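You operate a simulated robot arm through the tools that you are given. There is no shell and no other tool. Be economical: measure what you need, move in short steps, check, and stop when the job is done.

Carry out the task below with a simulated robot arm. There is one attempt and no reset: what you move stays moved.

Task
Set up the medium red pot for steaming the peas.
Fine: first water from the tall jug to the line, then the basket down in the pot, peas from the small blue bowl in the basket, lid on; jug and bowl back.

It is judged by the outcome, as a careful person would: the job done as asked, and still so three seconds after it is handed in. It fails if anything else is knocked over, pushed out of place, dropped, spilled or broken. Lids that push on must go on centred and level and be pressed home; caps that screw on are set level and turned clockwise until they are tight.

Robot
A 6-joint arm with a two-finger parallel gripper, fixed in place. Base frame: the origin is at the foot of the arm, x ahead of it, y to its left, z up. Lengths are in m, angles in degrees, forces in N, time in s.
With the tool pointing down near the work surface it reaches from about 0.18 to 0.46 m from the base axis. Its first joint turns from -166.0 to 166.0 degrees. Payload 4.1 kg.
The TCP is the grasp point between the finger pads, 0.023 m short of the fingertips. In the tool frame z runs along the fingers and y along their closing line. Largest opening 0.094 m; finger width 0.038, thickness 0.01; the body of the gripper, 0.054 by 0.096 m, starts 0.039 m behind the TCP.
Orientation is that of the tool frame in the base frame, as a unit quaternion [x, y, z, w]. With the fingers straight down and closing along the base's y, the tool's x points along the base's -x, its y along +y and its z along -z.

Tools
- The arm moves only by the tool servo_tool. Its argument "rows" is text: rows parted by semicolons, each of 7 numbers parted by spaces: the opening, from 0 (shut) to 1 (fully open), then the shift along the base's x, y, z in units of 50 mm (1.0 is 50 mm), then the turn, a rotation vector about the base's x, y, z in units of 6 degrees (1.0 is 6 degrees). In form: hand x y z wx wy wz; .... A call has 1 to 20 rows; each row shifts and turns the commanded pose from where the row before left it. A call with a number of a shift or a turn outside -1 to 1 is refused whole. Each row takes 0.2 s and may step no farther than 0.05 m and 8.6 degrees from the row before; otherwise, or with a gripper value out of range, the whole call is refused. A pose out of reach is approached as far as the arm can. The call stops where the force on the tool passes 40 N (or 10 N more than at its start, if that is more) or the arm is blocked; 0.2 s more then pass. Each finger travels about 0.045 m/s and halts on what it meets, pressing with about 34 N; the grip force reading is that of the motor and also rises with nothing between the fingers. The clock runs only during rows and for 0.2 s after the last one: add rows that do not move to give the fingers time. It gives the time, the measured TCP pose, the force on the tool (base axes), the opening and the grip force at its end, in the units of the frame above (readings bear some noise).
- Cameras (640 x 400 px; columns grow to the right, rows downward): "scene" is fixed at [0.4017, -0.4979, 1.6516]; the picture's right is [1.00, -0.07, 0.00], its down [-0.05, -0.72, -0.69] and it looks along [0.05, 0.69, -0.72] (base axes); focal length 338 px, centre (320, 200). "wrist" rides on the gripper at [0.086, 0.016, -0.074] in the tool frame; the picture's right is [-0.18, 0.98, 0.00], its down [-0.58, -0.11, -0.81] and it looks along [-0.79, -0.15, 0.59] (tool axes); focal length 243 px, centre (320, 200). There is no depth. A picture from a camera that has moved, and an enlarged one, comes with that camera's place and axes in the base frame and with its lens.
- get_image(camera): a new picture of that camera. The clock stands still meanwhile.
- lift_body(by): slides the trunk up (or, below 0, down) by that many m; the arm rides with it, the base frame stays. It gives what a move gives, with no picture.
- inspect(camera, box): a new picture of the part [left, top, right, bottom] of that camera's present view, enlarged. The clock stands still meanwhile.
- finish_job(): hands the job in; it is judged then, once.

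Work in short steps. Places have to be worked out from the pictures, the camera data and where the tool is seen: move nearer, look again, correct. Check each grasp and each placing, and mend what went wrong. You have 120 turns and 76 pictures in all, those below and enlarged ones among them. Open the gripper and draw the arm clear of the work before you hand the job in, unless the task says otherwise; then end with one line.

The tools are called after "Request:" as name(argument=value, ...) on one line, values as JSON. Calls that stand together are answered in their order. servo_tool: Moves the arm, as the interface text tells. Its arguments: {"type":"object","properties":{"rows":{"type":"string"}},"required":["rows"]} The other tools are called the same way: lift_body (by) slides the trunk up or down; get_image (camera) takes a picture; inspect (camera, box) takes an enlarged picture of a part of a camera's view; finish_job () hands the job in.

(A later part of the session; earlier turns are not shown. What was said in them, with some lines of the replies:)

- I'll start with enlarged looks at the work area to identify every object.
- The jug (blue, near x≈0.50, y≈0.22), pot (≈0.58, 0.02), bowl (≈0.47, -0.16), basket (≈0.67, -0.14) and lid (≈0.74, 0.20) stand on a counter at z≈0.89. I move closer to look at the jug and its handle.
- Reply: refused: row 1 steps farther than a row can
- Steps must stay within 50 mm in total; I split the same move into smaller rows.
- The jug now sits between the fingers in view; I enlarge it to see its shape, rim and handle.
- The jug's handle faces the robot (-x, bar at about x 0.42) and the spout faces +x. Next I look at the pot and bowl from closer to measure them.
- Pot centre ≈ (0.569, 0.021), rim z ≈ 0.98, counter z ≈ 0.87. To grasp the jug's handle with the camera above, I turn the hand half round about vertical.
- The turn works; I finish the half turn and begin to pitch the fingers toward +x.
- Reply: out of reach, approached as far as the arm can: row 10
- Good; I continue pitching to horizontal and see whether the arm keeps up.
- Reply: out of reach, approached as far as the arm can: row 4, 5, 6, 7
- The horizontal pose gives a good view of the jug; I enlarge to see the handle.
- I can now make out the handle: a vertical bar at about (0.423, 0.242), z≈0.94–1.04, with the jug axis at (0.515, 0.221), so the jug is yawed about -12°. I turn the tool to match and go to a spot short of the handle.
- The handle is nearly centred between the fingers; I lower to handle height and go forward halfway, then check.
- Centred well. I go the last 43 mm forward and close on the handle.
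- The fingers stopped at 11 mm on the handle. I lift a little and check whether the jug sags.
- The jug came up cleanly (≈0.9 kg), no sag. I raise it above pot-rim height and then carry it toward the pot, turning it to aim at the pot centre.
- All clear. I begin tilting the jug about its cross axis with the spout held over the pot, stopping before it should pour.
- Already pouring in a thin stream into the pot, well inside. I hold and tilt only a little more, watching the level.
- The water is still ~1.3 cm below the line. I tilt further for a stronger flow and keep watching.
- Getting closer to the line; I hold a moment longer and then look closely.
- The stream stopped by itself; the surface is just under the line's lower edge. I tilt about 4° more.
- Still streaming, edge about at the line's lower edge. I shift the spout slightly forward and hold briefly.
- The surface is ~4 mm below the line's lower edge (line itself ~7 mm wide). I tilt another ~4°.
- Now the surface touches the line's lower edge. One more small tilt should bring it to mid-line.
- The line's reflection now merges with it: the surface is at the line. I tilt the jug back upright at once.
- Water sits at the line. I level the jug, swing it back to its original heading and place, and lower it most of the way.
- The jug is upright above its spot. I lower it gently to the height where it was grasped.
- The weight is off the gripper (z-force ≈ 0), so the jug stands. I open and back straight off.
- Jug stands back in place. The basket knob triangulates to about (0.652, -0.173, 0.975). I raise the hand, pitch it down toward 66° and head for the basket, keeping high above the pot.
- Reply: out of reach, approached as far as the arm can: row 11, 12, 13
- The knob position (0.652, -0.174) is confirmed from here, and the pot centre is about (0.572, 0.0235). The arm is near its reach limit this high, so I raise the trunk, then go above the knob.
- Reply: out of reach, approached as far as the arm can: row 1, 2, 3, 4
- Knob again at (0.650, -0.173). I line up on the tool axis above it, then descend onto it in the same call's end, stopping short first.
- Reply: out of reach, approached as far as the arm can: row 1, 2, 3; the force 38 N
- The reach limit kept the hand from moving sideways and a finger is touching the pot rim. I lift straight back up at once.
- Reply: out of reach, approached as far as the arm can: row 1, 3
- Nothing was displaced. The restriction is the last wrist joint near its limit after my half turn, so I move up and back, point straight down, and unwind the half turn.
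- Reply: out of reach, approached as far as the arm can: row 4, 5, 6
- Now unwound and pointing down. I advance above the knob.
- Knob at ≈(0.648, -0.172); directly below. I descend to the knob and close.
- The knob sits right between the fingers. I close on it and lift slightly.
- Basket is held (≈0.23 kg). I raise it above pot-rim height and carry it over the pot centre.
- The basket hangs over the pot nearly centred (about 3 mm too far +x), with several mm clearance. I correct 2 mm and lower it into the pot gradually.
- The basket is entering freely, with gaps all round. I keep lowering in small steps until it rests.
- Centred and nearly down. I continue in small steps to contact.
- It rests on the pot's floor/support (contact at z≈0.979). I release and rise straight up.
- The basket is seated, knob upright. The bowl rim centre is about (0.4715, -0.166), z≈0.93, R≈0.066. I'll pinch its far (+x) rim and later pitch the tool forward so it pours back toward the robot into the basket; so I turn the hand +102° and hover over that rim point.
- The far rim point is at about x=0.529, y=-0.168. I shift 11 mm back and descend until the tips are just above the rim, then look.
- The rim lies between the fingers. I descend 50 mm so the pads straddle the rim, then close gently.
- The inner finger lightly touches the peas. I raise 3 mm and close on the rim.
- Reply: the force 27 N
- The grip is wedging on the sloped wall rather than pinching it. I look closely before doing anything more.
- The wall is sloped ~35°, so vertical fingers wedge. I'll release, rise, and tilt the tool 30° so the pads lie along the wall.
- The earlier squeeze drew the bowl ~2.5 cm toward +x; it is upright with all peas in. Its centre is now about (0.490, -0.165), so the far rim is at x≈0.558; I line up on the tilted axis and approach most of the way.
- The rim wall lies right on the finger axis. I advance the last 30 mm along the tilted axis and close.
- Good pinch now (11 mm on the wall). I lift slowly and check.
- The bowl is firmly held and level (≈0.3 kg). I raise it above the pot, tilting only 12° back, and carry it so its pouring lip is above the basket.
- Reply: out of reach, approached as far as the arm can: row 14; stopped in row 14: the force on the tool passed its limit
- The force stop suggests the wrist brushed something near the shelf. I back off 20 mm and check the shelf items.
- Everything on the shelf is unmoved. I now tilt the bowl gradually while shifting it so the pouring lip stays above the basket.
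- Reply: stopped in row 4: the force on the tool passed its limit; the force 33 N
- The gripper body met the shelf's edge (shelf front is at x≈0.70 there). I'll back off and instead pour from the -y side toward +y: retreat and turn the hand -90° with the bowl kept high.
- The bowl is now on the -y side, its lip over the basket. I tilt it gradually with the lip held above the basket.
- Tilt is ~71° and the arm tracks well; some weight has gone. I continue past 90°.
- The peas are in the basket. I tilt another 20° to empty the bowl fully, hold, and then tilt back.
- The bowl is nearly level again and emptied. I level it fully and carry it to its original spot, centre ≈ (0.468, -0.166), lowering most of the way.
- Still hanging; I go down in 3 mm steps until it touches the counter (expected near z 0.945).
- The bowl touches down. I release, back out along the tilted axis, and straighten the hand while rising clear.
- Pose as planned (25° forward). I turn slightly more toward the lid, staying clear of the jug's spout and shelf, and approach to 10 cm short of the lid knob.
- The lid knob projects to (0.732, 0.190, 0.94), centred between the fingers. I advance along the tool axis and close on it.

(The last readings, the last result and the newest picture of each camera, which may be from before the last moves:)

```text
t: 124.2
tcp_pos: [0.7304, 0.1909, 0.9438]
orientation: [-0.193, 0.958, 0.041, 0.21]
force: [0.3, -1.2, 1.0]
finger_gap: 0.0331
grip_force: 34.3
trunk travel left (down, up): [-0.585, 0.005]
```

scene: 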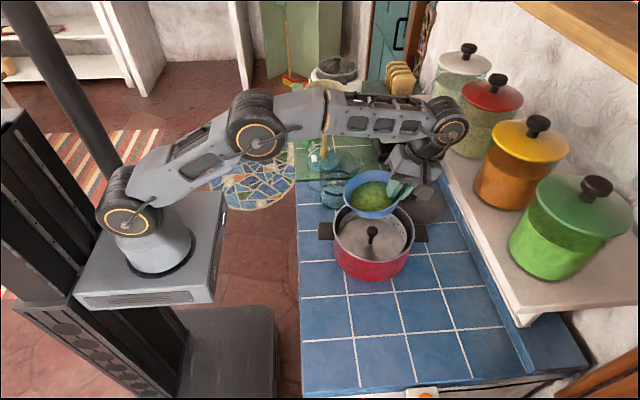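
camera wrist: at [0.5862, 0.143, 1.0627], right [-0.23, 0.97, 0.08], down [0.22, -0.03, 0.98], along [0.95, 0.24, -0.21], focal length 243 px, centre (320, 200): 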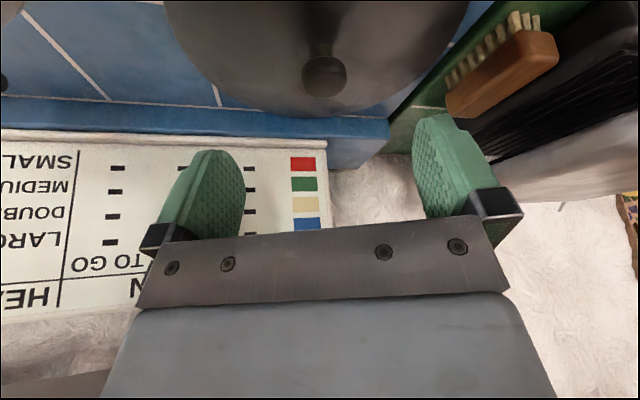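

The knob is held (33 mm). I lift in stages, shifting slightly back to clear the shelf and keeping away from the jug spout, to just above the pot-rim height.

Request:
servo_tool(rows="0 0 0 0.1 0 0 0;0 0 0 0.2 0 0 0;0 0 0 0.3 0 0 0;0 -0.12 0 0.4 0 0 0;0 -0.12 0 0.4 0 0 0;0 -0.12 0 0.4 0 0 0;0 -0.08 0 0.4 0 0 0;0 0 0 0.4 0 0 0;0 0 0 0.4 0 0 0;0 0 0 0.3 0 0 0;0 0 0 0 0 0 0")

Request:
inspect(camera="scene", box=[280, 110, 500, 290])

```text
t: 126.1
tcp_pos: [0.7075, 0.1892, 1.075]
orientation: [-0.194, 0.96, 0.041, 0.198]
force: [-3.9, 0.1, -2.8]
finger_gap: 0.0329
grip_force: 34.3
trunk travel left (down, up): [-0.585, 0.005]
stopped in row 9: the force on the tool passed its limit (the readings are from after the stop); the commanded pose is now the measured one
```

```text
2.22 times, centred on (390, 200) of scene
camera zoom: at [0.4017, -0.4979, 1.6516], right [1.0, -0.07, 0.0], down [-0.05, -0.72, -0.69], along [0.05, 0.69, -0.72], focal length 751 px, centre (164, 200)
```

zoom: 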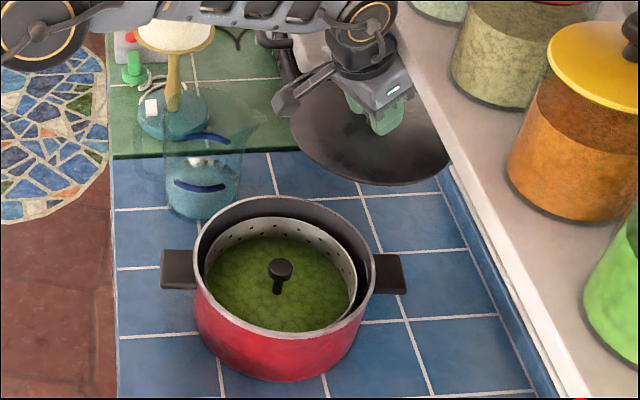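

The gripper body's corner met the underside of the shelf edge. I drop 8 mm to free it, turn the hand about -11° so that corner moves back, restore the 1.4° pitch, then lift in small steps.

Request:
servo_tool(rows="0 0 0 -0.16 0 0 0;0 -0.04 0 0 0.09 -0.22 -0.9;0 -0.04 0 0 0 0 -0.9;0 0 0 0 0 0 0;0 0 0 0.2 0 0 0;0 0 0 0.2 0 0 0;0 0 0 0.25 0 0 0;0 0 0 0.25 0 0 0;0 0 0 0 0 0 0")

```text
t: 127.7
tcp_pos: [0.7, 0.1899, 1.0839]
orientation: [-0.101, 0.975, 0.02, 0.198]
force: [-1.2, -0.1, -7.3]
finger_gap: 0.0334
grip_force: 33.7
trunk travel left (down, up): [-0.585, 0.005]
stopped in row 7: the force on the tool passed its limit (the readings are from after the stop); the commanded pose is now the measured one
```

Blocked again at a slightly greater height; I need to see what is touching, so I look from the wrist.

Request:
get_image(camera="wrist")

```text
3 pictures are left
camera wrist: at [0.5888, 0.1813, 1.1183], right [-0.04, 1.0, 0.07], down [0.24, -0.06, 0.97], along [0.97, 0.05, -0.23], focal length 243 px, centre (320, 200)
```

wrist: 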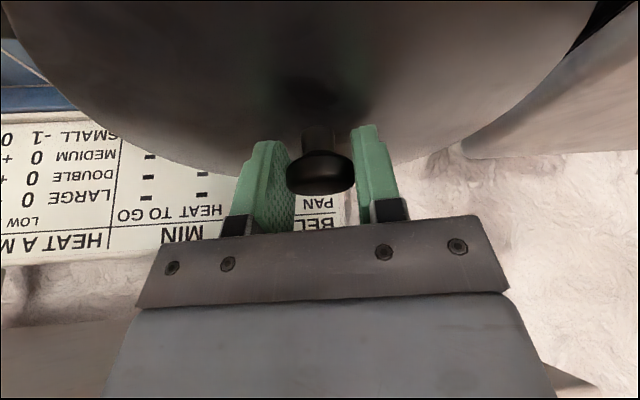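

The lid hangs level and well below the shelf; the contact is the gripper's upper side against the shelf edge. I slide 15 mm back at this height, then lift in small steps.

Request:
servo_tool(rows="0 -0.15 -0.05 0 0.05 -0.2 0;0 -0.15 -0.1 0 0 0 0;0 0 0 0 0 0 0;0 0 0 0.15 0 0 0;0 0 0 0.15 0 0 0;0 0 0 0.15 0 0 0;0 0 0 0.15 0 0 0;0 0 0 0 0 0 0")

```text
t: 129.2
tcp_pos: [0.6775, 0.182, 1.1003]
orientation: [-0.102, 0.974, 0.022, 0.199]
force: [-5.8, -0.4, -4.0]
finger_gap: 0.0334
grip_force: 34.1
trunk travel left (down, up): [-0.585, 0.005]
stopped in row 7: the force on the tool passed its limit (the readings are from after the stop); the commanded pose is now the measured one
```

Stopped by the shelf edge again, but the lid bottom (~1.024) is already above the pot rim. I move away diagonally toward the pot at this height, then over its centre.

Request:
servo_tool(rows="0 -0.1 -0.3 0 0.05 -0.25 0;0 -0.15 -0.5 0 0 0 0;0 -0.3 -0.5 0.1 0 0 0;0 -0.4 -0.5 0.1 0 0 0;0 -0.5 -0.5 0 0 0 0;0 -0.4 -0.5 0 0 0 0;0 -0.31 -0.36 0 0 0 0;0 0 0 0 0 0 0;0 0 0 0 0 0 0")

Request:
inspect(camera="scene", box=[290, 130, 470, 290])

```text
t: 131.2
tcp_pos: [0.5725, 0.0233, 1.1114]
orientation: [-0.101, 0.971, 0.023, 0.214]
force: [-0.7, -0.4, -1.5]
finger_gap: 0.033
grip_force: 34.3
trunk travel left (down, up): [-0.585, 0.005]
```

```text
2.50 times, centred on (380, 210) of scene
camera zoom: at [0.4017, -0.4979, 1.6516], right [1.0, -0.07, 0.0], down [-0.05, -0.72, -0.69], along [0.05, 0.69, -0.72], focal length 845 px, centre (170, 175)
```

zoom: 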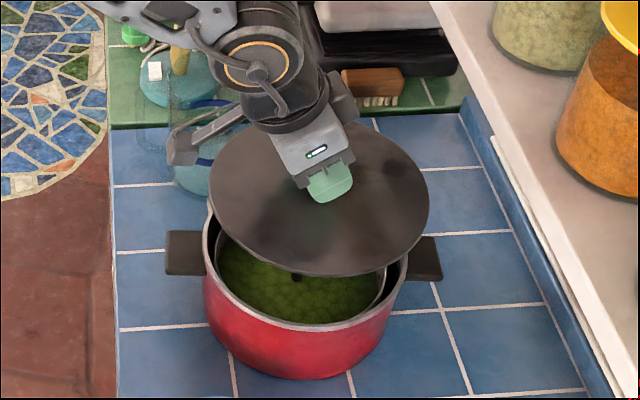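

The lid hovers level over the pot, about 3–4 mm too far in +x. I correct that and lower it slowly.

Request:
servo_tool(rows="0 -0.06 0 -0.1 0 0 0;0 0 0 -0.2 0 0 0;0 0 0 -0.2 0 0 0;0 0 0 -0.2 0 0 0;0 0 0 -0.15 0 0 0;0 0 0 -0.1 0 0 0;0 0 0 -0.1 0 0 0;0 0 0 0 0 0 0")

```text
t: 132.9
tcp_pos: [0.5681, 0.0237, 1.0578]
orientation: [-0.101, 0.972, 0.023, 0.213]
force: [0.2, -0.2, -2.3]
finger_gap: 0.0333
grip_force: 34.1
trunk travel left (down, up): [-0.585, 0.005]
```

No contact yet, so the lid is going in freely. I continue in 3 mm steps.

Request:
servo_tool(rows="0 0 0 -0.06 0 0 0;0 0 0 -0.06 0 0 0;0 0 0 -0.06 0 0 0;0 0 0 -0.06 0 0 0;0 0 0 -0.06 0 0 0;0 0 0 0 0 0 0")

```text
t: 134.3
tcp_pos: [0.5672, 0.0231, 1.0419]
orientation: [-0.101, 0.971, 0.023, 0.214]
force: [-0.3, -0.4, -2.5]
finger_gap: 0.033
grip_force: 34.0
trunk travel left (down, up): [-0.585, 0.005]
```

Request:
servo_tool(rows="0 0 0 -0.06 0 0 0;0 0 0 -0.06 0 0 0;0 0 0 -0.06 0 0 0;0 0 0 0 0 0 0")

```text
t: 135.3
tcp_pos: [0.5687, 0.024, 1.0361]
orientation: [-0.101, 0.97, 0.022, 0.219]
force: [0.6, 2.5, 22.6]
finger_gap: 0.0334
grip_force: 34.4
trunk travel left (down, up): [-0.585, 0.005]
```

Contact at z≈1.037, as expected for a seated lid. I press slightly more, relax, then release and draw back along the tool axis.

Request:
servo_tool(rows="0 0 0 -0.04 0 0 0;0 0 0 0 0 0 0")

Request:
servo_tool(rows="0 0 0 0.08 0 0 0;0.2 0 0 0 0 0 0;0.5 0 0 0 0 0 0;0.7 0 0 0 0 0 0;0.7 -0.1 -0.02 0.24 0 0 0;0.7 -0.2 -0.04 0.45 0 0 0;0.7 -0.3 -0.06 0.6 0 0 0;0.7 -0.4 -0.06 0.7 0 0 0;0.7 -0.6 -0.1 0.5 0 0 0;0.7 -0.7 0 0.4 0 0 0;0.7 -0.8 0 0.2 0 0 0;0.7 -0.8 0 0 0 0 0;0.7 -0.8 0 0 0 0 0;0.7 0 0 0 0 0 0")

Request:
get_image(camera="scene")

```text
t: 135.9
tcp_pos: [0.5686, 0.0244, 1.0342]
orientation: [-0.101, 0.971, 0.022, 0.218]
force: [4.1, 4.1, 34.8]
finger_gap: 0.0332
grip_force: 34.2
trunk travel left (down, up): [-0.585, 0.005]
```

```text
t: 138.9
tcp_pos: [0.3329, 0.0091, 1.1892]
orientation: [-0.1, 0.972, 0.023, 0.213]
force: [-0.2, -0.6, 0.4]
finger_gap: 0.0658
grip_force: 0.1
trunk travel left (down, up): [-0.585, 0.005]
```

```text
1 pictures are left
```

scene: 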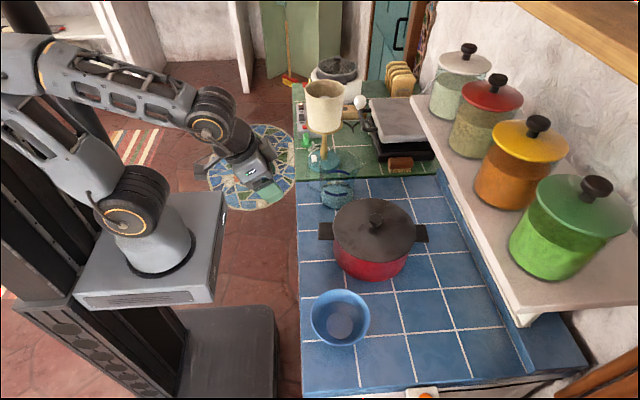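

Lid on, bowl empty and back, jug back. I use the last picture to check the lid's seating closely.

Request:
inspect(camera="scene", box=[305, 180, 445, 290])

```text
3.64 times, centred on (375, 235) of scene
camera zoom: at [0.4017, -0.4979, 1.6516], right [1.0, -0.07, 0.0], down [-0.05, -0.72, -0.69], along [0.05, 0.69, -0.72], focal length 1229 px, centre (120, 73)
```

zoom: 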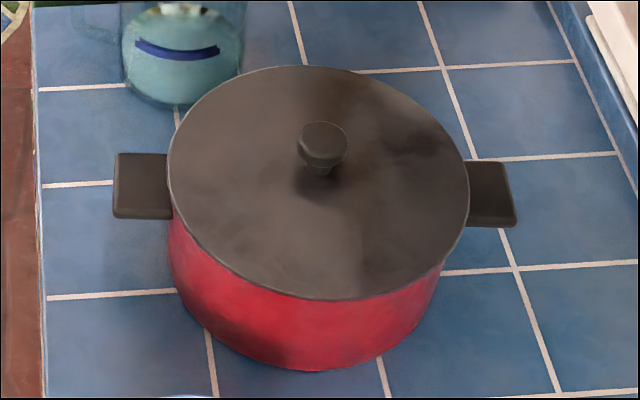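

The lid sits centred and level over the whole rim. I open the gripper and hand in with the arm clear.

Request:
servo_tool(rows="1 0 0 0 0 0 0;1 0 0 0 0 0 0;1 0 0 0 0 0 0")

Request:
finish_job()

```text
t: 139.8
tcp_pos: [0.3338, 0.0075, 1.1884]
orientation: [-0.102, 0.971, 0.023, 0.214]
force: [0.3, 1.0, 0.7]
finger_gap: 0.0941
grip_force: 0.2
trunk travel left (down, up): [-0.585, 0.005]
```

```text
The job is handed in.
```

The red pot is set up for steaming: water to the line, basket in with the peas, lid on centred and level, and the jug and bowl back in their places; the gripper brushed the pot rim once and the shelf edge a few times, but nothing looked displaced in the pictures I took.
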